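You operate a simulated robot arm through the tools that you are given. There is no shell and no other tool. Be economical: measure what you need, move in short steps, check, and stop when the job is done.

You run a simulated two-armed robot. Do the job below in one go: nothing can be reset, and whatever is moved stays where it is left.

JOB
Open the bottom drawer of the green bench, fetch the foil piece labelled "56" from the top of the green bench and set it in the inside of the green bench's bottom drawer and shut the drawer again. Then take the grey sleeve and leave it on the brown board piece on the top of the green bench. Then open the grey cabinet door, take the small carton and put it on the upper shelf of the grey cabinet, then shut the door. Then open the bottom drawer of the grey bench, take the hose clip on the deck of the middle decoiler and put it away in the inside of the bottom drawer of the grey bench and shut the drawer again. Keep to this order.

The check looks at the end state, three seconds after you hand in, the way a careful person would. Anything else that was tipped, shoved, dropped, spilled or broken makes it a failure.

ROBOT AND FRAMES
Two 6-joint arms with two-finger parallel grippers on one trunk, on a base that drives. Base frame: it is fixed to the floor where the robot stands at the start and does not move with it; the origin is under the middle of the robot, x ahead of it, y to its left, z up. Lengths are in mm, angles in degrees, forces in N, time in s.
The left shoulder is at the start at [-107, 177, 710], the right one opposite. With the tool pointing down near the work surface each hand reaches from about 380 to 680 mm from the robot's upright axis, wherever it stands, measured 20 degrees to its own side. Places, roughly: bottom drawer of the green bench [5800, -100, 400]; bottom drawer of the grey bench [4100, -700, 400]; brown board piece (6x5x2 cm) [7500, -100, 900]; foil piece [6500, 0, 750]; grey cabinet door [7900, 6700, 500]; grey sleeve [7500, -250, 750]; hose clip (5x7x2 cm) [5200, 3100, 400]; inside of the bottom drawer of the grey bench [4100, -900, 300]; inside of the green bench's bottom drawer [5800, -200, 300]; small carton [5250, 3250, 500]; upper shelf of the grey cabinet [7800, 6900, 500]. Payload 1.57 kg a hand.
The tool frame of a hand sits at the grasp point between the pads (the TCP): z along the fingers, y along the line on which they close. The tips reach 30 mm beyond it. Largest opening 80 mm; finger width 17, thickness 12; the body of the gripper, 40 by 82 mm, starts 80 mm behind the TCP.
Orientation is that of the tool frame in the base frame, as [roll, pitch, yaw] about the fixed x, y, z axes, in that order (R = Rz(yaw) Ry(pitch) Rx(roll)). With the fingers straight down and closing along the base's y, the tool's x points along the base's -x, its y along +y and its z along -z.

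CONTROLS
- The arms move only by the tool send_rows. It takes "left_series", "right_series" or both (then of equal length, played together; a hand with none holds still); each is a list of rows, each a list of 6 numbers: the shift along the tool's x, y, z in units of 50 mm (1.0 is 50 mm), then the turn, a rotation vector about the tool's x, y, z in units of 8 degrees (1.0 is 8 degrees). In form: [[dx, dy, dz, wx, wy, wz], ...]. A call has 1 to 10 rows; each row shifts and turns the commanded pose from where the row before left it, along the tool's axes as they then stand. "left_grip" and "right_grip" are, for a hand that has rows, the closure, from 0 (fully open) to 1 (shut), set as the call begins (left out, the last holds). A call with a number of a shift or a turn outside -1 to 1 is refused whole. Each row takes 0.2 s and may step no farther than 50 mm and 8.6 degrees from the row before; otherwise, or with a gripper value out of range, the whole call is refused. A pose out of reach is approached as far as the arm can. The call stops where the force on the tool passes 40 N (or 10 N more than at its start, if that is more) or the arm is blocked; 0.2 s more then pass. Each finger travels about 72 mm/s and halts on what it meets, pressing with about 40 N; the grip force reading is that of the motor and also rises with nothing between the fingers. The clock runs only during rows and for 0.2 s after the last one: add rows that do not move to give the fingers time. The reply holds the time, the measured pose of the TCP, the force on the tool along the base axes, the opening and the grip force, in the units named above and with some noise, with the torque about the TCP (base axes, N m) and any sound that the robot's microphone picked up.
- Cameras (640 x 400 px; columns grow to the right, rows downward): "scene" is now at [58.4, -2.9, 1456.4]; the picture's right is [-0.09, -1.00, 0.00], its down [-0.55, 0.05, -0.83] and it looks along [0.83, -0.07, -0.56] (base axes); focal length 268 px, centre (320, 200). "left" rides on the left gripper at [72, 7, -122] in its tool frame; the picture's right is [-0.09, 1.00, 0.00], its down [-0.84, -0.08, -0.54] and it looks along [-0.54, -0.05, 0.84] (tool axes); focal length 238 px, centre (320, 200). "right" rides on the right gripper at [72, -7, -122] in its tool frame; the picture's right is [0.09, 1.00, 0.00], its down [-0.84, 0.08, -0.54] and it looks along [-0.54, 0.05, 0.84] (tool axes); focal length 238 px, centre (320, 200). There is no depth. A picture from a camera that has moved, and an enlarged one, comes with that camera's place and axes in the base frame and with its lens. The place of the scene camera against the robot may be out by one fixed shift of up to 12 mm in any direction.
- grab_frame(camera): a new picture of that camera. It takes no simulated time.
- raise_lower(by): slides the trunk up (or, below 0, down) by that many mm; the arms and the scene camera ride with it, the base frame stays. It gives what a move gives, with no picture.
- base_move(legs): drives the robot by 1 to 6 legs, each [ahead, left, turn to the left] in mm, mm and degrees, along the robot's own axes; the way and the turn of a leg run together, so that a leg with both is an arc; at most 1500 mm and 180 degrees a leg. The arms and the cameras ride along, it lands a little off, and it stops where it bumps. It gives what a move gives.
- pan_tilt(pan, tilt): turns the head with the scene camera to pan (to the left, within 143 degrees either way) and tilt (down, from -29 to 69), counted from straight ahead of the robot. It gives what a move gives.
- close_up(camera, box): a new picture of the part [left, top, right, bottom] of that camera's present view, enlarged. It takes no simulated time.
- sign_off(): hands the job in; it is judged then, once.

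Go step by step. Nothing tells you exact positions but the pictures and the camera data: compare them with the known pose of the tool, close in by small moves and look again before you grip or let go. The budget is 207 turns and 210 pictures, counting those below and the enlarged ones. Unless the task says otherwise, let go and move clear before handing in.

The tools are called after "Emit:" by a JSON object that holds its "api" and its "payload". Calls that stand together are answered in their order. send_rows: Moves the arms, as the interface text tells. Its arguments: {"type":"object","properties":{"left_series":{"type":"array","items":{"type":"array","items":{"type":"number"}}},"left_grip":{"type":"number"},"right_series":{"type":"array","items":{"type":"array","items":{"type":"number"}}},"right_grip":{"type":"number"}},"required":[]} The other tools are called the same way: raise_lower (by) slides the trunk up or down; base_move (legs) drives the base; pan_tilt (pan, tilt) turns the head that bears the scene camera; grab_frame (camera) takes a picture; close_up (camera, box) takes an enlarged picture of a part of a camera's view; sign_off () hands the job in.

At the start:

```text
time: 0.0
left_tcp_pos: [467.5, 158.2, 634.3]
left_orientation: [179.9, 0.0, 179.9]
left_ft_force: [-0.1, -0.2, 0.2]
left_moment: [0.01, -0.01, 0.03]
left_grip_width: 80.1
left_grip_force: 0.1
right_tcp_pos: [370.1, -186.1, 709.9]
right_orientation: [179.9, 0.1, -180.0]
right_ft_force: [-0.5, -0.4, -0.2]
right_moment: [0.0, 0.01, -0.01]
right_grip_width: 79.9
right_grip_force: 0.1
trunk travel left (down, up): [-150.0, 178.0]
robot x, y, heading: [0.1, -0.3, 0.2]
head pan, tilt: [-5.1, 33.7]
```

scene: 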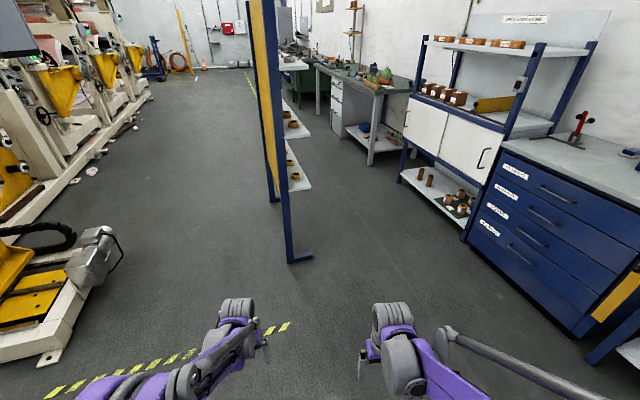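
right: 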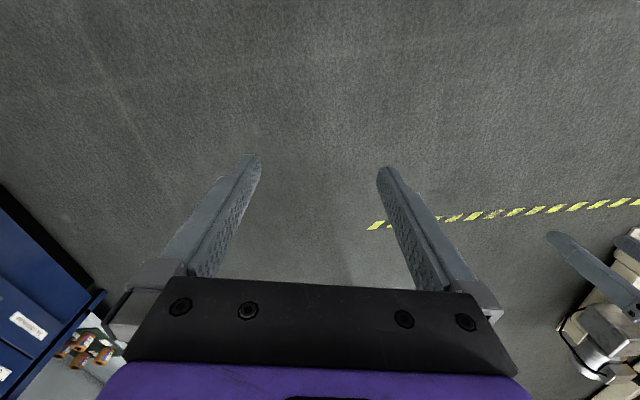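
left: 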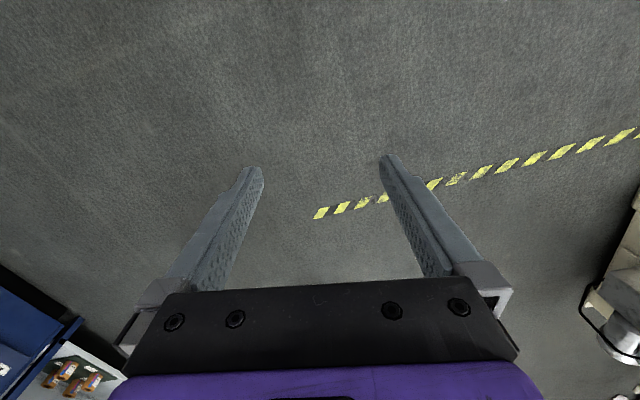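

The left aisle looks clear, with the rack at y≈0–140 and x≈1500 or more. I'll drive along it to about x=3000 and look again.

Emit:
{"api": "base_move", "payload": {"legs": [[0, 650, 0], [1500, 0, 0], [1500, 0, 0]]}}

Emit:
{"api": "pan_tilt", "payload": {"pan": -20, "tilt": 20}}

Emit:
{"api": "grab_frame", "payload": {"camera": "scene"}}

```text
time: 20.3
left_tcp_pos: [3488.1, 805.6, 633.6]
left_orientation: [179.9, 0.0, 180.0]
left_ft_force: [0.0, 0.5, 0.5]
left_moment: [0.02, 0.01, 0.0]
left_grip_width: 80.0
left_grip_force: 0.2
right_tcp_pos: [3389.4, 461.9, 709.9]
right_orientation: [-180.0, 0.0, -180.0]
right_ft_force: [-0.4, 0.3, -0.2]
right_moment: [-0.02, 0.0, 0.0]
right_grip_width: 79.8
right_grip_force: 0.0
trunk travel left (down, up): [-150.0, 178.0]
robot x, y, heading: [3020.6, 649.6, -0.1]
head pan, tilt: [-5.1, 33.7]
```

```text
time: 21.1
left_tcp_pos: [3488.2, 806.5, 634.1]
left_orientation: [179.9, 0.0, 180.0]
left_ft_force: [-0.1, -0.3, -0.6]
left_moment: [0.0, -0.02, 0.03]
left_grip_width: 80.2
left_grip_force: 0.1
right_tcp_pos: [3389.7, 461.9, 710.3]
right_orientation: [-180.0, 0.0, -180.0]
right_ft_force: [0.0, -0.9, 0.6]
right_moment: [0.01, 0.0, 0.0]
right_grip_width: 80.2
right_grip_force: 0.1
trunk travel left (down, up): [-150.0, 178.0]
robot x, y, heading: [3022.1, 649.2, 0.0]
head pan, tilt: [-20.0, 20.0]
```

```text
206 pictures are left
camera scene: at [3077.9, 621.7, 1478.2], right [-0.34, -0.94, 0.0], down [-0.32, 0.12, -0.94], along [0.88, -0.32, -0.34], focal length 268 px, centre (320, 200)
```

scene: 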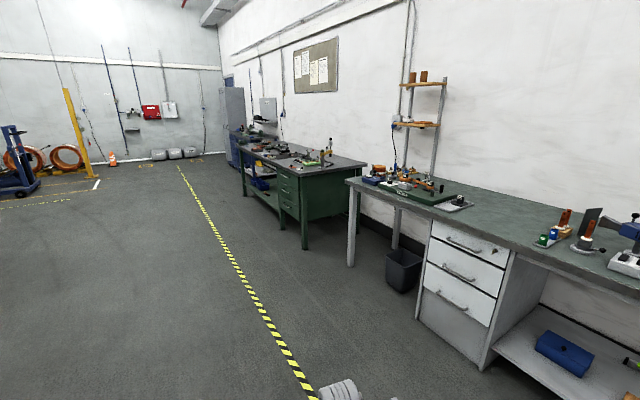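

The grey bench drawers are ahead on the right, with the green bench beyond them. I'll drive up to the green bench and turn to face it.

Emit:
{"api": "base_move", "payload": {"legs": [[1500, 0, 0], [1200, 150, 0], [0, 0, -90]]}}

Emit:
{"api": "pan_tilt", "payload": {"pan": 0, "tilt": 35}}

Emit:
{"api": "grab_frame", "payload": {"camera": "scene"}}

```text
time: 38.0
left_tcp_pos: [5871.9, 353.6, 633.9]
left_orientation: [180.0, 0.0, 91.8]
left_ft_force: [0.3, 0.2, -0.8]
left_moment: [-0.01, 0.02, -0.01]
left_grip_width: 80.0
left_grip_force: 0.1
right_tcp_pos: [5526.1, 440.6, 709.2]
right_orientation: [179.9, 0.0, 91.8]
right_ft_force: [-0.7, 0.2, -0.1]
right_moment: [0.02, 0.01, -0.01]
right_grip_width: 79.8
right_grip_force: 0.0
trunk travel left (down, up): [-150.0, 178.0]
robot x, y, heading: [5698.9, 818.3, -88.4]
head pan, tilt: [-20.0, 20.0]
```

```text
time: 38.8
left_tcp_pos: [5872.6, 353.7, 635.1]
left_orientation: [-180.0, -0.1, 91.7]
left_ft_force: [-0.1, -0.5, -0.7]
left_moment: [0.01, 0.0, 0.05]
left_grip_width: 80.1
left_grip_force: 0.0
right_tcp_pos: [5526.0, 439.8, 709.8]
right_orientation: [-180.0, 0.1, 91.8]
right_ft_force: [-0.4, -0.1, 0.4]
right_moment: [0.01, -0.02, 0.01]
right_grip_width: 79.9
right_grip_force: 0.0
trunk travel left (down, up): [-150.0, 178.0]
robot x, y, heading: [5700.0, 815.6, -88.0]
head pan, tilt: [0.0, 35.0]
```

```text
205 pictures are left
camera scene: at [5704.1, 765.2, 1454.5], right [-1.0, -0.03, 0.0], down [-0.02, 0.57, -0.82], along [0.03, -0.82, -0.57], focal length 268 px, centre (320, 200)
```

scene: 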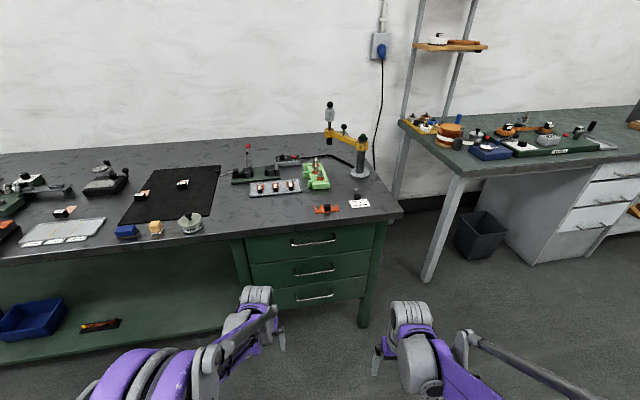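

I'm facing the green bench's three drawers. I'll look closely at the bottom handle and the things on the bench.

Emit:
{"api": "close_up", "payload": {"camera": "scene", "box": [220, 200, 420, 325]}}

Emit:
{"api": "close_up", "payload": {"camera": "scene", "box": [0, 140, 240, 290]}}

Emit:
{"api": "close_up", "payload": {"camera": "scene", "box": [220, 90, 420, 220]}}

```text
3.20 times, centred on (320, 262) of scene
camera zoom: at [5704.1, 765.2, 1454.5], right [-1.0, -0.03, 0.0], down [-0.02, 0.57, -0.82], along [0.03, -0.82, -0.57], focal length 858 px, centre (320, 0)
```

zoom: 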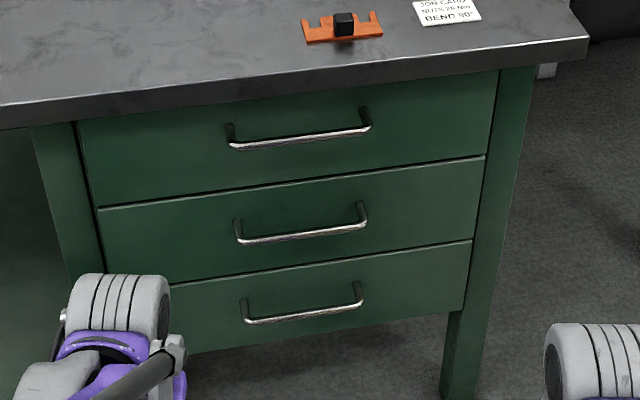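

```text
2.67 times, centred on (120, 215) of scene
camera zoom: at [5704.1, 765.2, 1454.5], right [-1.0, -0.03, 0.0], down [-0.02, 0.57, -0.82], along [0.03, -0.82, -0.57], focal length 715 px, centre (853, 160)
```

zoom: 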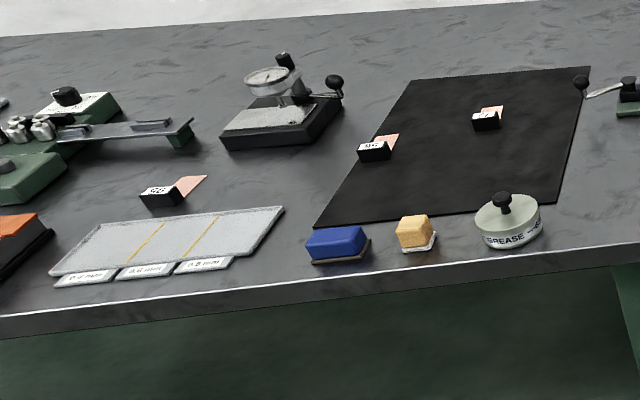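

```text
3.08 times, centred on (320, 155) of scene
camera zoom: at [5704.1, 765.2, 1454.5], right [-1.0, -0.03, 0.0], down [-0.02, 0.57, -0.82], along [0.03, -0.82, -0.57], focal length 825 px, centre (320, 338)
```

zoom: 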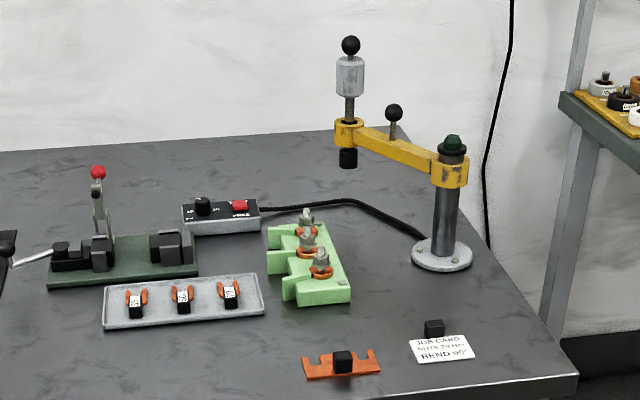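

I'll shift so the handle sits in front of the left hand, then measure it from a second viewpoint.

Emit:
{"api": "base_move", "payload": {"legs": [[0, 0, -2], [120, -110, 0]]}}

Emit:
{"api": "pan_tilt", "payload": {"pan": 10, "tilt": 45}}

Emit:
{"api": "grab_frame", "payload": {"camera": "scene"}}

Emit:
{"api": "grab_frame", "payload": {"camera": "left"}}

```text
time: 40.8
left_tcp_pos: [5744.8, 230.6, 635.0]
left_orientation: [-180.0, 0.1, 89.8]
left_ft_force: [0.6, -0.1, -0.1]
left_moment: [-0.02, -0.01, 0.05]
left_grip_width: 80.2
left_grip_force: 0.0
right_tcp_pos: [5402.3, 326.6, 709.6]
right_orientation: [179.9, 0.1, 89.8]
right_ft_force: [0.6, -0.2, -0.8]
right_moment: [0.0, -0.02, 0.01]
right_grip_width: 80.1
right_grip_force: 0.0
trunk travel left (down, up): [-150.0, 178.0]
robot x, y, heading: [5591.5, 698.9, -90.3]
head pan, tilt: [0.0, 35.0]
```

```text
time: 41.5
left_tcp_pos: [5745.0, 229.2, 634.7]
left_orientation: [180.0, -0.1, 89.9]
left_ft_force: [0.4, 0.6, 0.3]
left_moment: [0.01, 0.03, -0.01]
left_grip_width: 80.2
left_grip_force: 0.1
right_tcp_pos: [5401.1, 327.9, 709.6]
right_orientation: [-180.0, 0.0, 89.8]
right_ft_force: [-0.1, -0.1, 0.3]
right_moment: [-0.02, 0.02, -0.03]
right_grip_width: 79.8
right_grip_force: 0.1
trunk travel left (down, up): [-150.0, 178.0]
robot x, y, heading: [5589.9, 698.6, -89.8]
head pan, tilt: [10.0, 45.0]
```

```text
201 pictures are left
camera scene: at [5606.0, 654.2, 1439.6], right [-0.99, -0.17, 0.0], down [-0.12, 0.7, -0.71], along [0.12, -0.7, -0.71], focal length 268 px, centre (320, 200)
```

scene: 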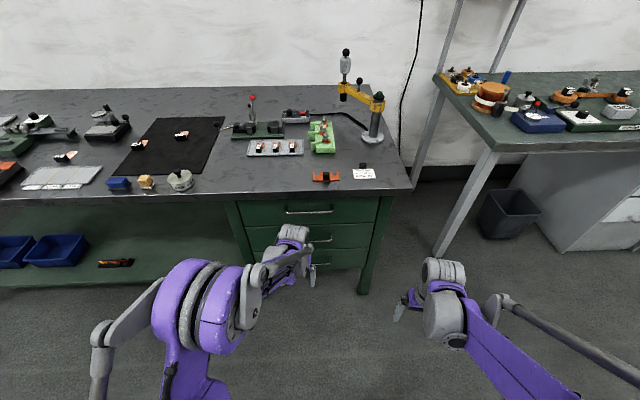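

```text
200 pictures are left
camera left: at [5752.1, 302.5, 755.9], right [1.0, -0.09, 0.0], down [-0.08, -0.84, 0.54], along [-0.05, -0.54, -0.84], focal length 238 px, centre (320, 200)
```

left: 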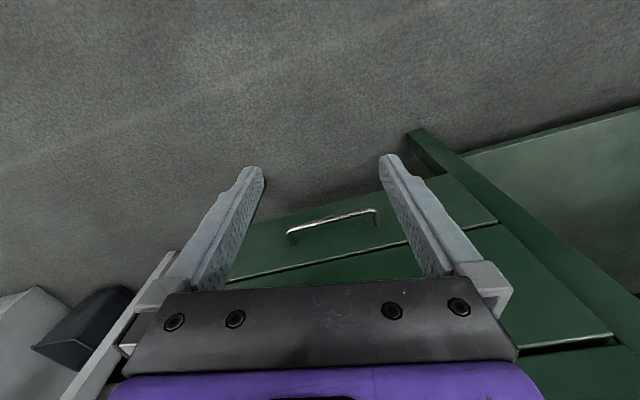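

The handle is at roughly x≈5750, y≈0–50, z≈350–440. I'll lower the trunk and bring the left gripper to near-horizontal for a cleaner view and approach.

Emit:
{"api": "raise_lower", "payload": {"by": -150}}

Emit:
{"api": "send_rows", "payload": {"left_series": [[0, 0, 0, 0, -1, 0], [0, 0, 0, 0, -1, 0], [0, 0, 0, 0, -1, 0], [0, 0, 0, 0, -1, 0], [0, 0, 0, 0, -1, 0], [0, 0, 0, 0, -1, 0], [0, 0, 0, 0, -1, 0], [0, 0, 0, 0, -1, 0], [0, 0, 0, 0, -1, 0], [0, 0, 0, 0, -1, 0]]}}

Emit:
{"api": "grab_frame", "payload": {"camera": "left"}}

```text
time: 43.3
left_tcp_pos: [5744.6, 229.9, 484.7]
left_orientation: [179.9, 0.1, 89.8]
left_ft_force: [-0.1, 1.6, -0.1]
left_moment: [0.03, 0.04, 0.01]
left_grip_width: 80.1
left_grip_force: 0.0
right_tcp_pos: [5400.9, 329.4, 560.3]
right_orientation: [-180.0, 0.0, 89.8]
right_ft_force: [0.4, -0.3, 0.8]
right_moment: [-0.03, 0.0, -0.01]
right_grip_width: 80.2
right_grip_force: 0.0
trunk travel left (down, up): [0.0, 328.0]
robot x, y, heading: [5589.4, 699.2, -90.5]
head pan, tilt: [10.0, 45.0]
```

```text
time: 45.5
left_tcp_pos: [5738.3, 179.4, 525.6]
left_orientation: [-178.7, 73.4, 89.8]
left_ft_force: [-0.9, 0.5, -0.5]
left_moment: [0.03, 0.02, 0.0]
left_grip_width: 80.0
left_grip_force: 0.1
left hand out of reach, approached as far as the arm can: row 7, 8, 9, 10
right_tcp_pos: [5402.0, 328.8, 558.5]
right_orientation: [-180.0, 0.0, 89.7]
right_ft_force: [0.0, 0.3, -0.6]
right_moment: [0.04, 0.02, 0.01]
right_grip_width: 80.0
right_grip_force: 0.1
trunk travel left (down, up): [0.0, 328.0]
robot x, y, heading: [5590.8, 699.1, -90.0]
head pan, tilt: [10.0, 45.0]
```

```text
199 pictures are left
camera left: at [5748.1, 316.8, 491.5], right [1.0, -0.05, 0.08], down [-0.07, 0.28, 0.96], along [-0.07, -0.96, 0.28], focal length 238 px, centre (320, 200)
```

left: 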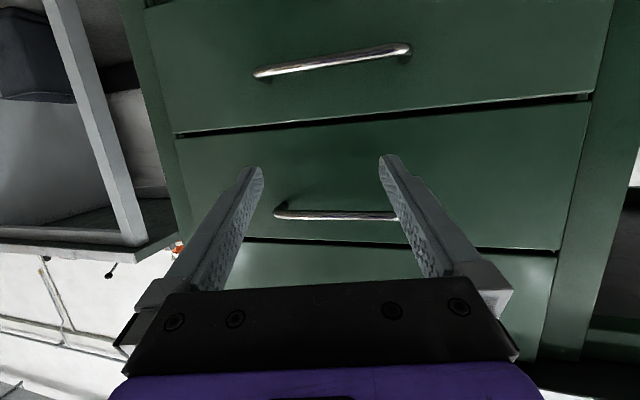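

The bottom handle works out at about (5750, 35, 421), and the bench is turned about 12° from the base axes. I'll square the robot to it.

Emit:
{"api": "base_move", "payload": {"legs": [[0, 0, 12], [40, -134, 0]]}}

Emit:
{"api": "grab_frame", "payload": {"camera": "left"}}

Emit:
{"api": "grab_frame", "payload": {"camera": "scene"}}

```text
time: 48.1
left_tcp_pos: [5721.9, 154.5, 525.5]
left_orientation: [-179.0, 73.2, 101.7]
left_ft_force: [0.3, -0.1, 0.3]
left_moment: [-0.01, -0.01, -0.02]
left_grip_width: 80.2
left_grip_force: 0.0
right_tcp_pos: [5359.6, 230.7, 559.8]
right_orientation: [180.0, 0.1, 102.0]
right_ft_force: [-0.6, 0.3, 0.3]
right_moment: [0.04, 0.0, 0.0]
right_grip_width: 79.9
right_grip_force: 0.0
trunk travel left (down, up): [0.0, 328.0]
robot x, y, heading: [5468.1, 627.4, -78.1]
head pan, tilt: [10.0, 45.0]
```

```text
198 pictures are left
camera left: at [5701.8, 292.4, 491.6], right [0.98, 0.16, 0.08], down [-0.12, 0.26, 0.96], along [0.13, -0.95, 0.28], focal length 238 px, centre (320, 200)
```

left: 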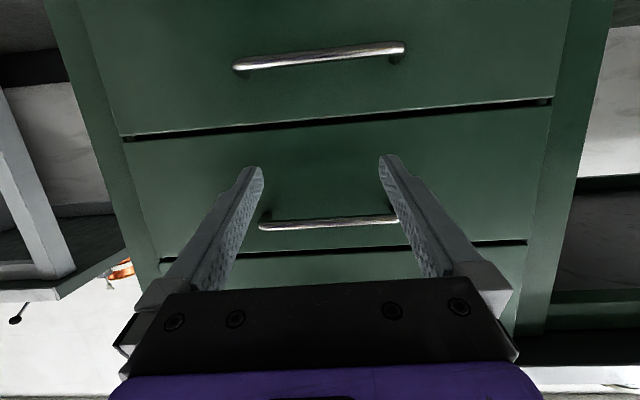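

```text
197 pictures are left
camera scene: at [5501.7, 550.6, 1286.9], right [-0.93, -0.37, 0.0], down [-0.26, 0.66, -0.71], along [0.26, -0.66, -0.71], focal length 268 px, centre (320, 200)
```

scene: 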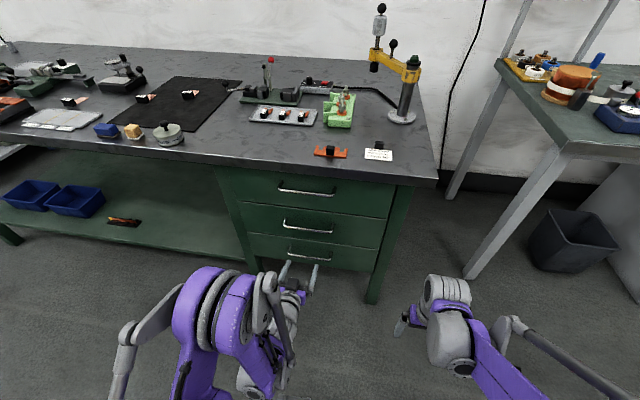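

The handle is confirmed at about (5750, 30, 421). Next I'll roll the gripper 90° so the fingers close vertically.

Emit:
{"api": "send_rows", "payload": {"left_series": [[0, 0, 0, 0, 0, 1], [0, 0, 0, 0, 0, 1], [0, 0, 0, 0, 0, 1], [0, 0, 0, 0, 0, 1], [0, 0, 0, 0, 0, 1], [0, 0, 0, 0, 0, 1], [0, 0, 0, 0, 0, 1], [0, 0, 0, 0, 0, 1], [0, 0, 0, 0, 0, 1], [0, 0, 0, 0, 0, 1]]}}

Emit:
{"api": "send_rows", "payload": {"left_series": [[0, 0, 0, 0, 0, 1], [0, 0, 0, 0, 0, 0.25]]}}

Emit:
{"api": "grab_frame", "payload": {"camera": "left"}}

```text
time: 50.3
left_tcp_pos: [5721.8, 154.9, 524.8]
left_orientation: [107.0, 9.6, 13.6]
left_ft_force: [0.0, -0.1, 0.6]
left_moment: [0.01, 0.02, -0.02]
left_grip_width: 80.1
left_grip_force: 0.1
right_tcp_pos: [5360.2, 229.8, 560.8]
right_orientation: [-180.0, 0.0, 101.9]
right_ft_force: [0.7, 0.0, -0.2]
right_moment: [0.0, -0.02, -0.02]
right_grip_width: 79.7
right_grip_force: 0.1
trunk travel left (down, up): [0.0, 328.0]
robot x, y, heading: [5464.9, 628.3, -78.3]
head pan, tilt: [10.0, 45.0]
```

```text
time: 50.9
left_tcp_pos: [5721.2, 154.8, 526.2]
left_orientation: [106.7, 0.1, 10.7]
left_ft_force: [1.0, 0.7, -0.4]
left_moment: [-0.04, 0.02, -0.02]
left_grip_width: 79.8
left_grip_force: 0.0
right_tcp_pos: [5360.8, 230.8, 559.4]
right_orientation: [179.9, 0.0, 102.0]
right_ft_force: [-0.1, 1.3, -0.2]
right_moment: [0.02, 0.02, 0.0]
right_grip_width: 79.9
right_grip_force: 0.0
trunk travel left (down, up): [0.0, 328.0]
robot x, y, heading: [5466.6, 627.6, -78.1]
head pan, tilt: [10.0, 45.0]
```

```text
196 pictures are left
camera left: at [5770.7, 282.3, 566.8], right [-0.03, -0.3, 0.95], down [-0.92, 0.38, 0.09], along [-0.38, -0.88, -0.29], focal length 238 px, centre (320, 200)
```

left: 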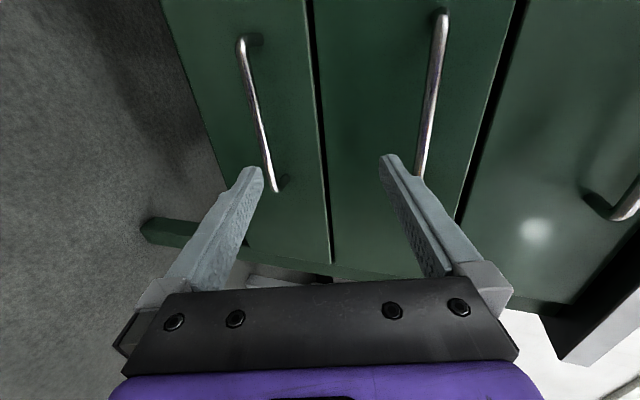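

The fingers now close vertically. I'll drop to handle height and stop short to check.

Emit:
{"api": "send_rows", "payload": {"left_series": [[0.1, -0.63, 0, 0, 0, 0], [0, -0.63, 0.4, 0, 0, 0], [0, 0, 0.9, 0, 0, 0]]}}

Emit:
{"api": "grab_frame", "payload": {"camera": "left"}}

Emit:
{"api": "close_up", "payload": {"camera": "scene", "box": [220, 180, 400, 300]}}

```text
time: 51.7
left_tcp_pos: [5741.3, 82.7, 466.7]
left_orientation: [106.7, 0.3, 10.8]
left_ft_force: [0.6, -0.4, 0.7]
left_moment: [-0.03, 0.02, -0.02]
left_grip_width: 79.8
left_grip_force: 0.0
left hand out of reach, approached as far as the arm can: row 1, 2
right_tcp_pos: [5360.7, 229.8, 559.2]
right_orientation: [180.0, 0.0, 101.9]
right_ft_force: [-0.9, 0.3, 0.3]
right_moment: [-0.02, 0.04, 0.01]
right_grip_width: 80.0
right_grip_force: 0.0
trunk travel left (down, up): [0.0, 328.0]
robot x, y, heading: [5469.0, 632.5, -78.4]
head pan, tilt: [10.0, 45.0]
```

```text
195 pictures are left
camera left: at [5788.7, 210.4, 507.4], right [-0.03, -0.3, 0.95], down [-0.92, 0.38, 0.09], along [-0.38, -0.88, -0.29], focal length 238 px, centre (320, 200)
```

left: 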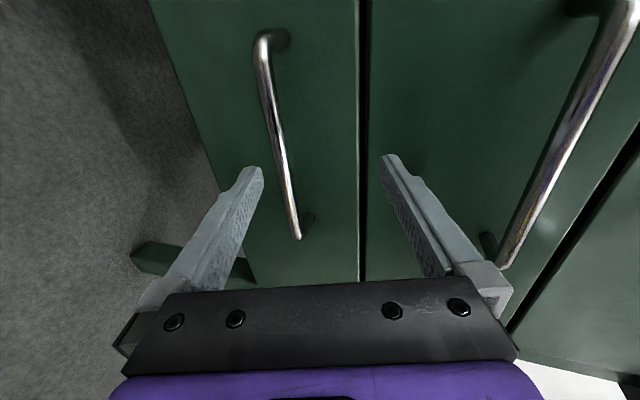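

```text
3.33 times, centred on (310, 240) of scene
camera zoom: at [5501.9, 550.5, 1286.8], right [-0.93, -0.37, 0.0], down [-0.26, 0.66, -0.71], along [0.26, -0.66, -0.71], focal length 894 px, centre (353, 67)
```

zoom: 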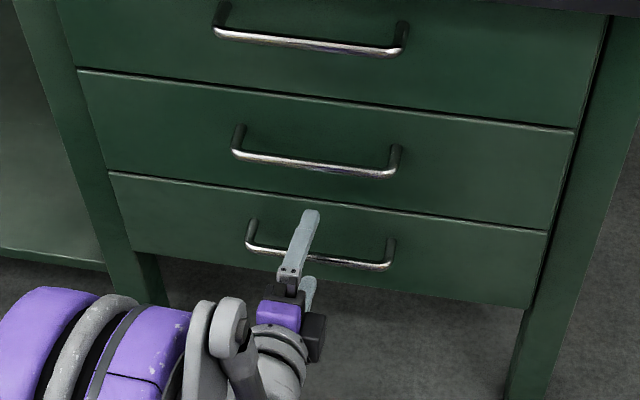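

The tracking agrees, and the bar sits about 28 mm below the gripper centre and 64 mm ahead. I'll close in.

Emit:
{"api": "send_rows", "payload": {"left_series": [[0, -0.28, 0.5, 0, 0, 0], [0, -0.28, 0.5, 0, 0, 0]]}}

Emit:
{"api": "grab_frame", "payload": {"camera": "left"}}

```text
time: 52.3
left_tcp_pos: [5744.8, 52.1, 435.4]
left_orientation: [106.1, 0.3, 10.5]
left_ft_force: [-3.0, 12.4, 6.6]
left_moment: [-0.74, -0.22, 0.09]
left_grip_width: 80.3
left_grip_force: 0.0
right_tcp_pos: [5361.0, 229.6, 559.9]
right_orientation: [-179.9, 0.1, 101.9]
right_ft_force: [-0.1, 0.1, 0.0]
right_moment: [0.02, -0.02, 0.04]
right_grip_width: 80.0
right_grip_force: 0.1
trunk travel left (down, up): [0.0, 328.0]
robot x, y, heading: [5467.4, 632.4, -78.2]
head pan, tilt: [10.0, 45.0]
stopped in row 2 (left hand): the force on the tool passed its limit at 78 N (the readings are from after the stop); the commanded pose is now the measured one
```

```text
193 pictures are left
camera left: at [5794.1, 180.9, 474.6], right [-0.03, -0.29, 0.96], down [-0.92, 0.38, 0.08], along [-0.39, -0.88, -0.28], focal length 238 px, centre (320, 200)
```

left: 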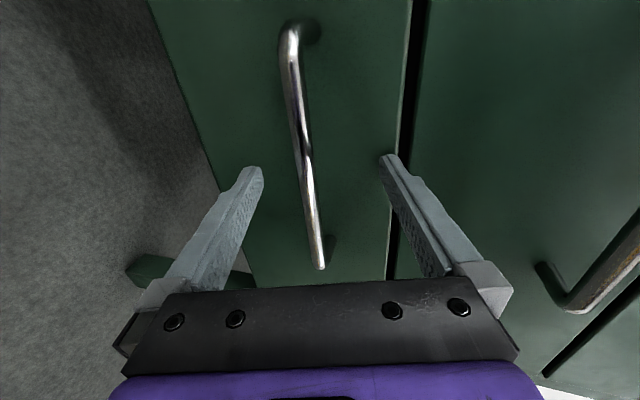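

The upper fingertip touched the drawer front, because the tilt puts it further forward. I'll back off a little, partly close, centre on the bar, then advance.

Emit:
{"api": "send_rows", "payload": {"left_series": [[0, 0, -0.15, 0, 0, 0], [0, -0.14, 0, 0, 0, 0], [0, 0, 0, 0, 0, 0]], "left_grip": 0.55}}

Emit:
{"api": "send_rows", "payload": {"left_series": [[0, 0, 0.2, 0, 0, 0], [0, 0, 0.15, 0, 0, 0]]}}

Emit:
{"api": "grab_frame", "payload": {"camera": "left"}}

```text
time: 53.1
left_tcp_pos: [5743.4, 60.8, 428.7]
left_orientation: [106.4, 0.4, 10.7]
left_ft_force: [0.3, 0.6, -0.6]
left_moment: [0.02, -0.04, -0.01]
left_grip_width: 36.1
left_grip_force: 0.0
right_tcp_pos: [5362.0, 230.6, 559.7]
right_orientation: [-179.9, 0.0, 102.0]
right_ft_force: [-0.6, -1.3, -0.1]
right_moment: [0.01, -0.03, 0.0]
right_grip_width: 80.1
right_grip_force: 0.0
trunk travel left (down, up): [0.0, 328.0]
robot x, y, heading: [5466.3, 629.5, -78.3]
head pan, tilt: [10.0, 45.0]
```

```text
time: 53.7
left_tcp_pos: [5747.4, 47.7, 426.5]
left_orientation: [106.1, 0.3, 10.7]
left_ft_force: [-6.8, 27.2, 6.1]
left_moment: [-0.73, -0.18, 0.13]
left_grip_width: 34.4
left_grip_force: 0.1
right_tcp_pos: [5359.6, 232.0, 560.9]
right_orientation: [-179.9, 0.2, 101.9]
right_ft_force: [-0.1, 0.0, -0.2]
right_moment: [-0.02, -0.02, -0.01]
right_grip_width: 80.3
right_grip_force: 0.0
trunk travel left (down, up): [0.0, 328.0]
robot x, y, heading: [5460.3, 632.9, -78.4]
head pan, tilt: [10.0, 45.0]
```

```text
192 pictures are left
camera left: at [5795.4, 174.5, 465.3], right [-0.03, -0.29, 0.96], down [-0.92, 0.38, 0.08], along [-0.39, -0.88, -0.28], focal length 238 px, centre (320, 200)
```

left: 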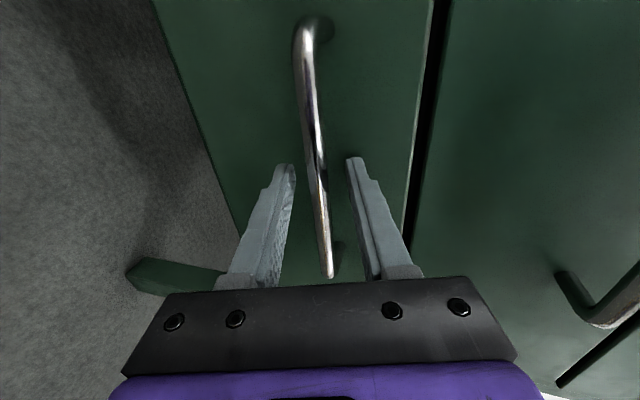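

The bar is between the fingers, so I'll close and then pull.

Emit:
{"api": "send_rows", "payload": {"left_series": [[0, 0, -0.06, 0, 0, 0], [0, 0, 0, 0, 0, 0], [0, 0, 0, 0, 0, 0]], "left_grip": 1}}

Emit:
{"api": "grab_frame", "payload": {"camera": "left"}}

```text
time: 54.5
left_tcp_pos: [5746.1, 47.0, 425.3]
left_orientation: [106.2, 0.4, 10.7]
left_ft_force: [2.0, -1.0, 4.5]
left_moment: [-0.03, 0.14, 0.01]
left_grip_width: 11.8
left_grip_force: 29.3
right_tcp_pos: [5360.8, 231.6, 559.8]
right_orientation: [180.0, -0.1, 102.0]
right_ft_force: [-0.1, -0.5, 0.1]
right_moment: [0.0, 0.02, 0.03]
right_grip_width: 79.7
right_grip_force: 0.1
trunk travel left (down, up): [0.0, 328.0]
robot x, y, heading: [5468.7, 629.6, -78.3]
head pan, tilt: [10.0, 45.0]
```

```text
191 pictures are left
camera left: at [5795.4, 175.5, 465.2], right [-0.03, -0.29, 0.96], down [-0.92, 0.38, 0.08], along [-0.39, -0.88, -0.28], focal length 238 px, centre (320, 200)
```

left: 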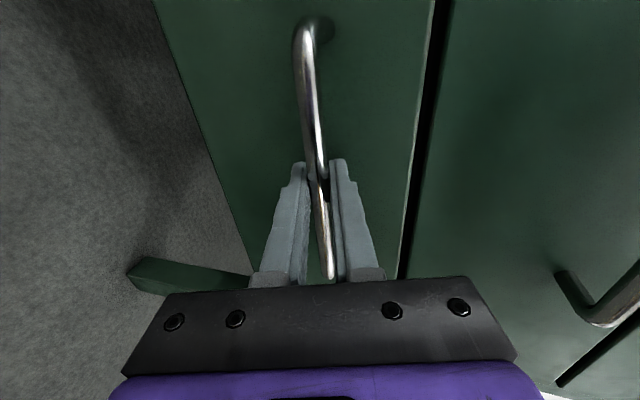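

The handle is held at 11.8 mm opening. I'll pull by backing the base straight out, a small amount first.

Emit:
{"api": "base_move", "payload": {"legs": [[-60, 0, 0]]}}

Emit:
{"api": "grab_frame", "payload": {"camera": "left"}}

```text
time: 55.4
left_tcp_pos: [5733.6, 106.4, 425.0]
left_orientation: [106.2, 0.3, 10.7]
left_ft_force: [4.6, 1.6, 4.0]
left_moment: [-0.06, 0.22, -0.22]
left_grip_width: 11.8
left_grip_force: 29.0
right_tcp_pos: [5348.9, 289.3, 560.7]
right_orientation: [-180.0, -0.1, 101.9]
right_ft_force: [0.2, 0.7, -0.3]
right_moment: [0.0, -0.02, 0.01]
right_grip_width: 79.8
right_grip_force: 0.0
trunk travel left (down, up): [0.0, 328.0]
robot x, y, heading: [5456.1, 688.2, -78.2]
head pan, tilt: [10.0, 45.0]
```

```text
190 pictures are left
camera left: at [5782.8, 234.2, 465.2], right [-0.03, -0.29, 0.96], down [-0.92, 0.38, 0.08], along [-0.39, -0.88, -0.28], focal length 238 px, centre (320, 200)
```

left: 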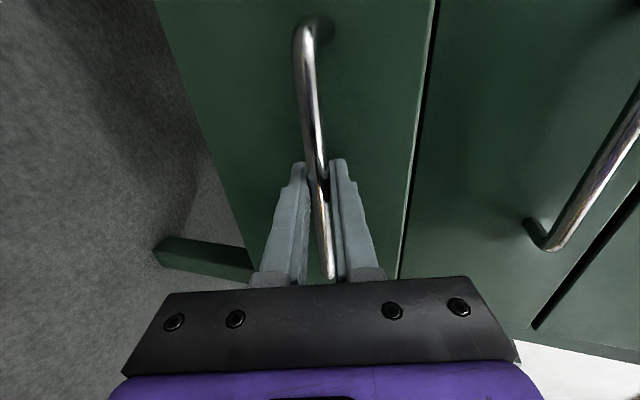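

The drawer is coming out. I'll pull it another 190 mm or so.

Emit:
{"api": "base_move", "payload": {"legs": [[-100, 0, 0], [-90, 0, 0]]}}

Emit:
{"api": "grab_frame", "payload": {"camera": "scene"}}

```text
time: 57.3
left_tcp_pos: [5693.3, 291.8, 425.7]
left_orientation: [106.1, 0.3, 10.6]
left_ft_force: [-10.5, -1.6, 0.1]
left_moment: [-0.06, 0.27, -0.43]
left_grip_width: 11.7
left_grip_force: 29.2
right_tcp_pos: [5309.0, 474.8, 560.9]
right_orientation: [-180.0, 0.0, 101.8]
right_ft_force: [0.4, -0.4, 0.2]
right_moment: [0.03, 0.0, 0.04]
right_grip_width: 80.2
right_grip_force: 0.0
trunk travel left (down, up): [0.0, 328.0]
robot x, y, heading: [5414.7, 876.7, -78.0]
head pan, tilt: [10.0, 45.0]
```

```text
189 pictures are left
camera scene: at [5449.9, 795.0, 1286.9], right [-0.93, -0.37, 0.0], down [-0.26, 0.66, -0.71], along [0.26, -0.66, -0.71], focal length 268 px, centre (320, 200)
```

scene: 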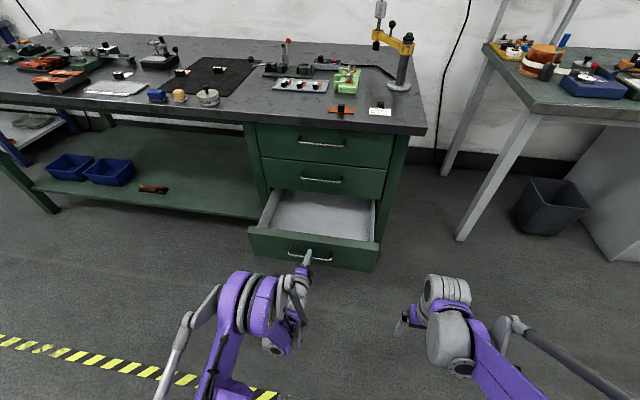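

The drawer is open about 245 mm, which is enough. I'll release and retreat.

Emit:
{"api": "send_rows", "payload": {"left_series": [[0, 0, 0, 0, 0, 0], [0, 0, 0, 0, 0, 0], [0, 0, 0, 0, 0, 0]], "left_grip": 0.5}}

Emit:
{"api": "base_move", "payload": {"legs": [[-120, 0, 0]]}}

Emit:
{"api": "grab_frame", "payload": {"camera": "left"}}

```text
time: 58.1
left_tcp_pos: [5693.0, 293.0, 425.2]
left_orientation: [106.2, 0.3, 10.6]
left_ft_force: [-1.0, -0.2, -0.3]
left_moment: [0.02, 0.03, 0.0]
left_grip_width: 39.5
left_grip_force: 0.0
right_tcp_pos: [5309.6, 474.0, 559.9]
right_orientation: [-180.0, 0.0, 101.9]
right_ft_force: [0.2, -0.1, -0.8]
right_moment: [0.0, -0.01, 0.03]
right_grip_width: 80.0
right_grip_force: 0.0
trunk travel left (down, up): [0.0, 328.0]
robot x, y, heading: [5415.8, 875.2, -78.1]
head pan, tilt: [10.0, 45.0]
```

```text
time: 59.3
left_tcp_pos: [5669.4, 408.5, 424.2]
left_orientation: [106.2, 0.4, 10.5]
left_ft_force: [-0.4, -1.0, 0.5]
left_moment: [0.03, 0.0, -0.03]
left_grip_width: 40.1
left_grip_force: 0.1
right_tcp_pos: [5284.2, 590.1, 560.0]
right_orientation: [179.9, -0.1, 101.9]
right_ft_force: [0.1, 0.0, -0.1]
right_moment: [0.0, 0.01, -0.02]
right_grip_width: 80.2
right_grip_force: 0.1
trunk travel left (down, up): [0.0, 328.0]
robot x, y, heading: [5390.9, 991.7, -78.4]
head pan, tilt: [10.0, 45.0]
```

```text
188 pictures are left
camera left: at [5718.5, 535.4, 465.3], right [-0.03, -0.29, 0.96], down [-0.92, 0.38, 0.08], along [-0.39, -0.88, -0.28], focal length 238 px, centre (320, 200)
```

left: 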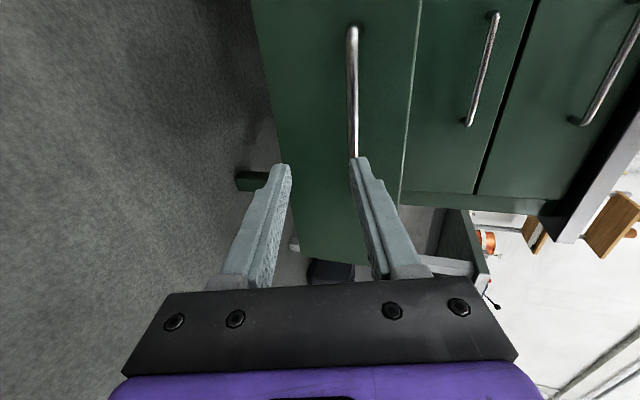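

The left hand is clear. I'll raise the trunk, turn the left gripper back to pointing down, and lift the right hand out of the way.

Emit:
{"api": "raise_lower", "payload": {"by": 300}}

Emit:
{"api": "send_rows", "payload": {"left_series": [[0, 0, 0, 0, 0, -1], [0, 0, 0, 0, 0, -1], [0, 0, 0, 0, 0, -1], [0, 0, 0, 0, 0, -1], [0, 0, 0, 0, 0, -1], [0, 0, 0, 0, 0, -1], [0, 0, 0, 0, 0, -1], [0, 0, 0, 0, 0, -1], [0, 0, 0, 0, 0, -1], [0, 0, 0, 0, 0, -1]], "right_series": [[0, 0, -0.5, 0, 0, 0], [0, 0, -0.5, 0, 0, 0], [0, 0, -0.5, 0, 0, 0], [0, 0, -0.5, 0, 0, 0], [0, 0, 0, 0, 0, 0], [0, 0, 0, 0, 0, 0], [0, 0, 0, 0, 0, 0], [0, 0, 0, 0, 0, 0], [0, 0, 0, 0, 0, 0], [0, 0, 0, 0, 0, 0]], "left_grip": 0}}

Emit:
{"api": "send_rows", "payload": {"left_series": [[0, 0, 0, 0, 0, -1], [0, 0, 0, 0, 0, -0.3], [0, 0, 0, 0, 1, 0], [0, 0, 0, 0, 1, 0], [0, 0, 0, 0, 1, 0], [0, 0, 0, 0, 1, 0], [0, 0, 0, 0, 1, 0], [0, 0, 0, 0, 1, 0], [0, 0, 0, 0, 1, 0], [0, 0, 0, 0, 1, 0]]}}

Emit:
{"api": "send_rows", "payload": {"left_series": [[0, 0, 0, 0, 1, 0], [0, 0, 0, 0, 0.2, 0]]}}

```text
time: 62.3
left_tcp_pos: [5669.9, 400.2, 732.2]
left_orientation: [105.6, 0.3, 10.6]
left_ft_force: [-0.3, 0.4, -0.4]
left_moment: [-0.05, -0.02, -0.02]
left_grip_width: 39.8
left_grip_force: 0.0
right_tcp_pos: [5284.8, 591.9, 859.4]
right_orientation: [180.0, 0.1, 101.8]
right_ft_force: [0.6, -0.3, 0.0]
right_moment: [-0.01, -0.03, -0.02]
right_grip_width: 80.1
right_grip_force: 0.1
trunk travel left (down, up): [-300.0, 28.0]
robot x, y, heading: [5388.1, 992.4, -78.2]
head pan, tilt: [10.0, 45.0]
```

```text
time: 64.5
left_tcp_pos: [5670.3, 400.4, 732.0]
left_orientation: [149.6, 71.7, 68.7]
left_ft_force: [0.7, -0.6, -0.5]
left_moment: [0.02, 0.0, -0.02]
left_grip_width: 79.9
left_grip_force: 0.0
right_tcp_pos: [5285.5, 591.2, 960.2]
right_orientation: [-180.0, 0.0, 101.9]
right_ft_force: [0.3, 0.4, -0.2]
right_moment: [0.01, 0.0, 0.0]
right_grip_width: 80.0
right_grip_force: 0.0
trunk travel left (down, up): [-300.0, 28.0]
robot x, y, heading: [5391.8, 991.5, -78.1]
head pan, tilt: [10.0, 45.0]
```

```text
time: 66.7
left_tcp_pos: [5671.6, 399.6, 732.3]
left_orientation: [-179.3, 10.1, 100.8]
left_ft_force: [-0.3, 0.0, -0.1]
left_moment: [-0.02, -0.04, 0.03]
left_grip_width: 80.0
left_grip_force: 0.1
right_tcp_pos: [5285.3, 589.9, 959.8]
right_orientation: [179.9, 0.0, 101.8]
right_ft_force: [0.1, 0.5, 0.1]
right_moment: [0.07, -0.01, -0.03]
right_grip_width: 79.9
right_grip_force: 0.0
trunk travel left (down, up): [-300.0, 28.0]
robot x, y, heading: [5392.4, 988.4, -78.1]
head pan, tilt: [10.0, 45.0]
```

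```text
time: 67.3
left_tcp_pos: [5670.7, 399.2, 732.2]
left_orientation: [-179.3, 0.6, 100.8]
left_ft_force: [0.1, 0.2, -0.4]
left_moment: [0.0, 0.01, 0.01]
left_grip_width: 80.1
left_grip_force: 0.1
right_tcp_pos: [5284.1, 591.1, 959.9]
right_orientation: [-180.0, 0.1, 101.9]
right_ft_force: [-0.1, -0.9, 0.3]
right_moment: [0.02, 0.01, -0.01]
right_grip_width: 80.1
right_grip_force: 0.0
trunk travel left (down, up): [-300.0, 28.0]
robot x, y, heading: [5389.8, 992.6, -78.1]
head pan, tilt: [10.0, 45.0]
```

Emit:
{"api": "send_rows", "payload": {"left_series": [[0.5, 0, -0.8, 0, 0, 0], [0.5, 0, -0.8, 0, 0, 0], [0.5, 0, -0.8, 0, 0, 0], [0.5, 0, -0.8, 0, 0, 0], [0.5, 0, -0.8, 0, 0, 0], [0.5, 0, -0.8, 0, 0, 0]]}}

Emit:
{"api": "base_move", "payload": {"legs": [[0, 700, 0], [380, 0, 0]]}}

Emit:
{"api": "grab_frame", "payload": {"camera": "scene"}}

Emit:
{"api": "grab_frame", "payload": {"camera": "left"}}

```text
time: 68.7
left_tcp_pos: [5644.2, 551.0, 971.4]
left_orientation: [-179.3, 0.7, 100.7]
left_ft_force: [0.5, -0.3, -0.8]
left_moment: [0.0, -0.01, -0.02]
left_grip_width: 80.0
left_grip_force: 0.1
right_tcp_pos: [5283.5, 591.4, 959.4]
right_orientation: [-179.9, 0.2, 101.7]
right_ft_force: [0.0, 0.0, 0.5]
right_moment: [0.01, -0.01, 0.02]
right_grip_width: 80.2
right_grip_force: 0.0
trunk travel left (down, up): [-300.0, 28.0]
robot x, y, heading: [5394.3, 987.2, -78.3]
head pan, tilt: [10.0, 45.0]
```

```text
time: 77.3
left_tcp_pos: [6401.0, 317.3, 970.5]
left_orientation: [-179.3, 0.6, 100.3]
left_ft_force: [0.0, 0.6, -0.3]
left_moment: [0.0, -0.02, 0.01]
left_grip_width: 80.1
left_grip_force: 0.1
right_tcp_pos: [6040.2, 361.3, 959.5]
right_orientation: [-180.0, 0.0, 101.5]
right_ft_force: [0.9, 0.7, -0.2]
right_moment: [-0.02, -0.05, 0.01]
right_grip_width: 80.1
right_grip_force: 0.1
trunk travel left (down, up): [-300.0, 28.0]
robot x, y, heading: [6148.4, 758.6, -78.6]
head pan, tilt: [10.0, 45.0]
```

```text
187 pictures are left
camera scene: at [6173.1, 730.7, 1592.4], right [-0.93, -0.37, 0.0], down [-0.26, 0.66, -0.71], along [0.26, -0.66, -0.71], focal length 268 px, centre (320, 200)
```

scene: 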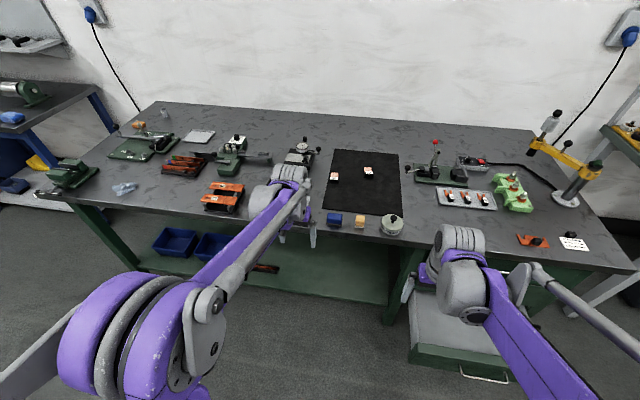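

```text
186 pictures are left
camera left: at [6394.8, 392.2, 1091.1], right [1.0, 0.09, -0.01], down [0.08, -0.83, 0.55], along [0.04, -0.55, -0.83], focal length 238 px, centre (320, 200)
```

left: 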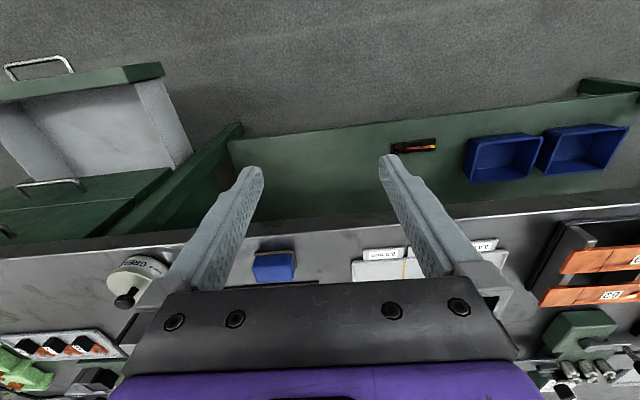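

Emit:
{"api": "close_up", "payload": {"camera": "scene", "box": [310, 140, 410, 210]}}

Emit:
{"api": "close_up", "payload": {"camera": "scene", "box": [100, 110, 340, 260]}}

```text
5.71 times, centred on (360, 175) of scene
camera zoom: at [6173.1, 730.7, 1592.4], right [-0.93, -0.37, 0.0], down [-0.26, 0.66, -0.71], along [0.26, -0.66, -0.71], focal length 1533 px, centre (91, 343)
```

zoom: 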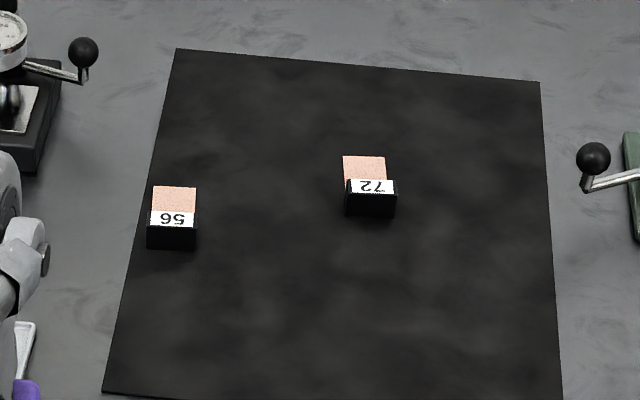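

```text
2.67 times, centred on (220, 185) of scene
camera zoom: at [6173.1, 730.7, 1592.4], right [-0.93, -0.37, 0.0], down [-0.26, 0.66, -0.71], along [0.26, -0.66, -0.71], focal length 715 px, centre (587, 240)
```

zoom: 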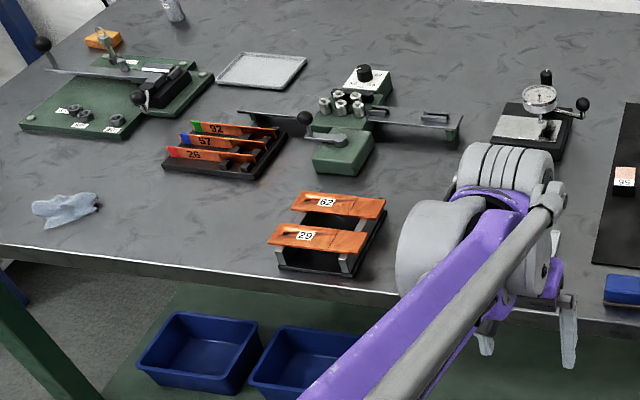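

Emit:
{"api": "close_up", "payload": {"camera": "scene", "box": [330, 165, 346, 185]}}

Emit:
{"api": "close_up", "payload": {"camera": "scene", "box": [360, 160, 380, 182]}}

```text
16.00 times, centred on (338, 175) of scene
camera zoom: at [6173.1, 730.7, 1592.4], right [-0.93, -0.37, 0.0], down [-0.26, 0.66, -0.71], along [0.26, -0.66, -0.71], focal length 4291 px, centre (32, 600)
```

zoom: 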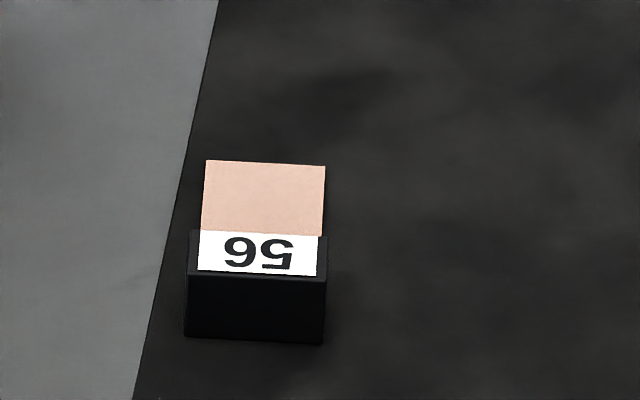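

```text
16.00 times, centred on (370, 171) of scene
camera zoom: at [6173.1, 730.7, 1592.4], right [-0.93, -0.37, 0.0], down [-0.26, 0.66, -0.71], along [0.26, -0.66, -0.71], focal length 4291 px, centre (-480, 664)
```

zoom: 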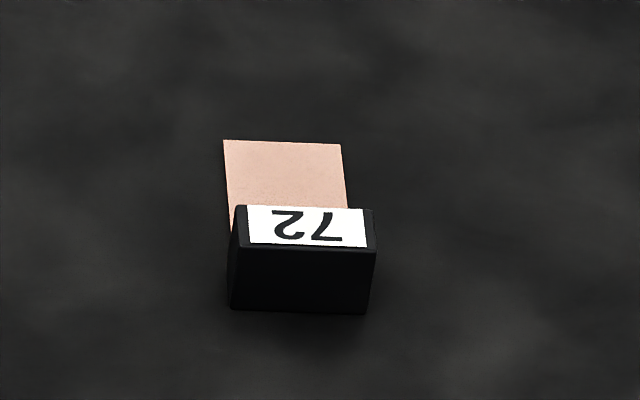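

The piece labelled "56" is the left one on the mat, at about (6427, -73), with its top at z≈875. I'll drive closer and look with the wrist camera.

Emit:
{"api": "base_move", "payload": {"legs": [[280, -30, 0]]}}

Emit:
{"api": "send_rows", "payload": {"left_series": [[-0.5, 0, 0, 0, 0, -0.8], [-0.5, 0, 0, 0, 0, 0]]}}

Emit:
{"api": "grab_frame", "payload": {"camera": "left"}}

Emit:
{"api": "grab_frame", "payload": {"camera": "scene"}}

```text
time: 79.2
left_tcp_pos: [6427.0, 35.9, 969.4]
left_orientation: [-179.3, 0.6, 100.2]
left_ft_force: [0.3, 1.0, 0.2]
left_moment: [0.03, -0.03, -0.01]
left_grip_width: 79.7
left_grip_force: 0.0
right_tcp_pos: [6067.3, 78.9, 960.2]
right_orientation: [-180.0, -0.1, 101.4]
right_ft_force: [1.3, 0.1, -0.3]
right_moment: [0.0, -0.03, 0.01]
right_grip_width: 79.9
right_grip_force: 0.0
trunk travel left (down, up): [-300.0, 28.0]
robot x, y, heading: [6175.2, 479.6, -78.6]
head pan, tilt: [10.0, 45.0]
```

```text
time: 79.8
left_tcp_pos: [6438.2, -14.7, 970.8]
left_orientation: [-179.2, 0.5, 106.7]
left_ft_force: [-0.2, 0.5, -0.1]
left_moment: [0.01, 0.03, 0.0]
left_grip_width: 80.2
left_grip_force: 0.1
right_tcp_pos: [6066.8, 78.4, 960.0]
right_orientation: [-180.0, 0.0, 101.4]
right_ft_force: [-0.2, -0.6, 0.1]
right_moment: [-0.01, 0.02, -0.01]
right_grip_width: 79.9
right_grip_force: 0.2
trunk travel left (down, up): [-300.0, 28.0]
robot x, y, heading: [6176.2, 477.4, -78.7]
head pan, tilt: [10.0, 45.0]
```

```text
181 pictures are left
camera left: at [6425.0, 59.7, 1091.5], right [0.98, 0.2, -0.01], down [0.17, -0.82, 0.55], along [0.1, -0.54, -0.83], focal length 238 px, centre (320, 200)
```

left: 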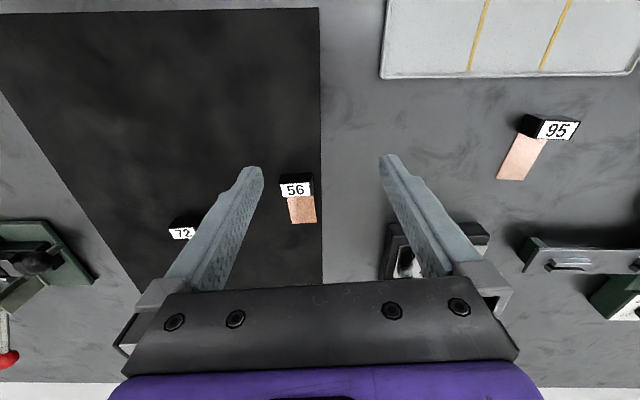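

```text
180 pictures are left
camera scene: at [6199.8, 447.8, 1592.6], right [-0.93, -0.36, 0.0], down [-0.26, 0.66, -0.71], along [0.26, -0.66, -0.71], focal length 268 px, centre (320, 200)
```

scene: 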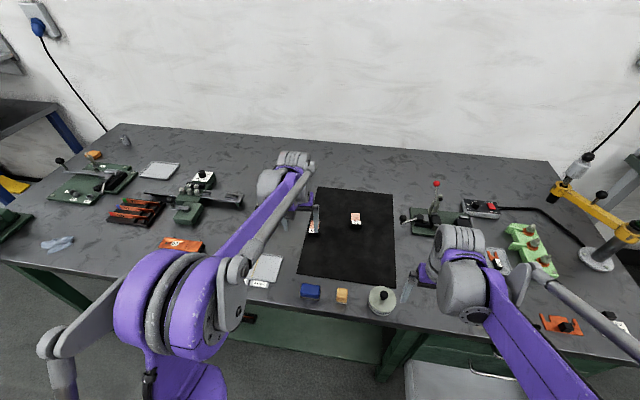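

The other loose piece reads "95", and "72" fixes the reading direction, so the piece on the mat is "56". I'll position over it and go partway down.

Emit:
{"api": "send_rows", "payload": {"left_series": [[-0.52, -0.29, 0, 0, 0, 0], [-0.52, -0.29, 0, 0, 0, 0], [0, 0, 0.7, 0, 0, 0]]}}

Emit:
{"api": "grab_frame", "payload": {"camera": "left"}}

```text
time: 80.7
left_tcp_pos: [6424.9, -71.1, 936.3]
left_orientation: [-179.2, 0.6, 106.5]
left_ft_force: [0.4, -0.2, 0.5]
left_moment: [-0.01, 0.02, -0.03]
left_grip_width: 80.0
left_grip_force: 0.2
right_tcp_pos: [6066.6, 78.7, 960.2]
right_orientation: [180.0, 0.0, 101.3]
right_ft_force: [0.7, 0.3, -0.5]
right_moment: [0.05, -0.02, -0.02]
right_grip_width: 80.4
right_grip_force: 0.2
trunk travel left (down, up): [-300.0, 28.0]
robot x, y, heading: [6175.0, 477.4, -78.7]
head pan, tilt: [10.0, 45.0]
```

```text
179 pictures are left
camera left: at [6411.5, 2.7, 1057.9], right [0.98, 0.2, -0.01], down [0.17, -0.82, 0.55], along [0.1, -0.54, -0.83], focal length 238 px, centre (320, 200)
```

left: 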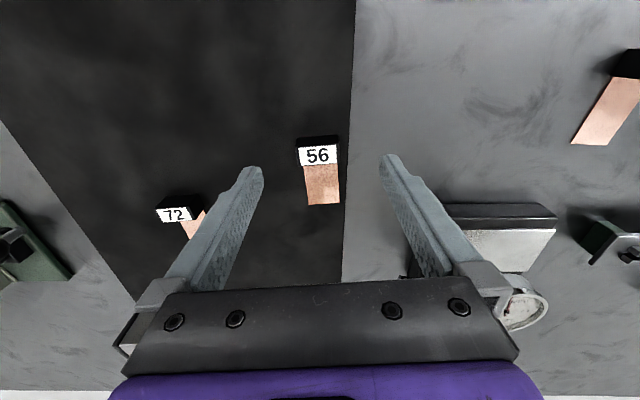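

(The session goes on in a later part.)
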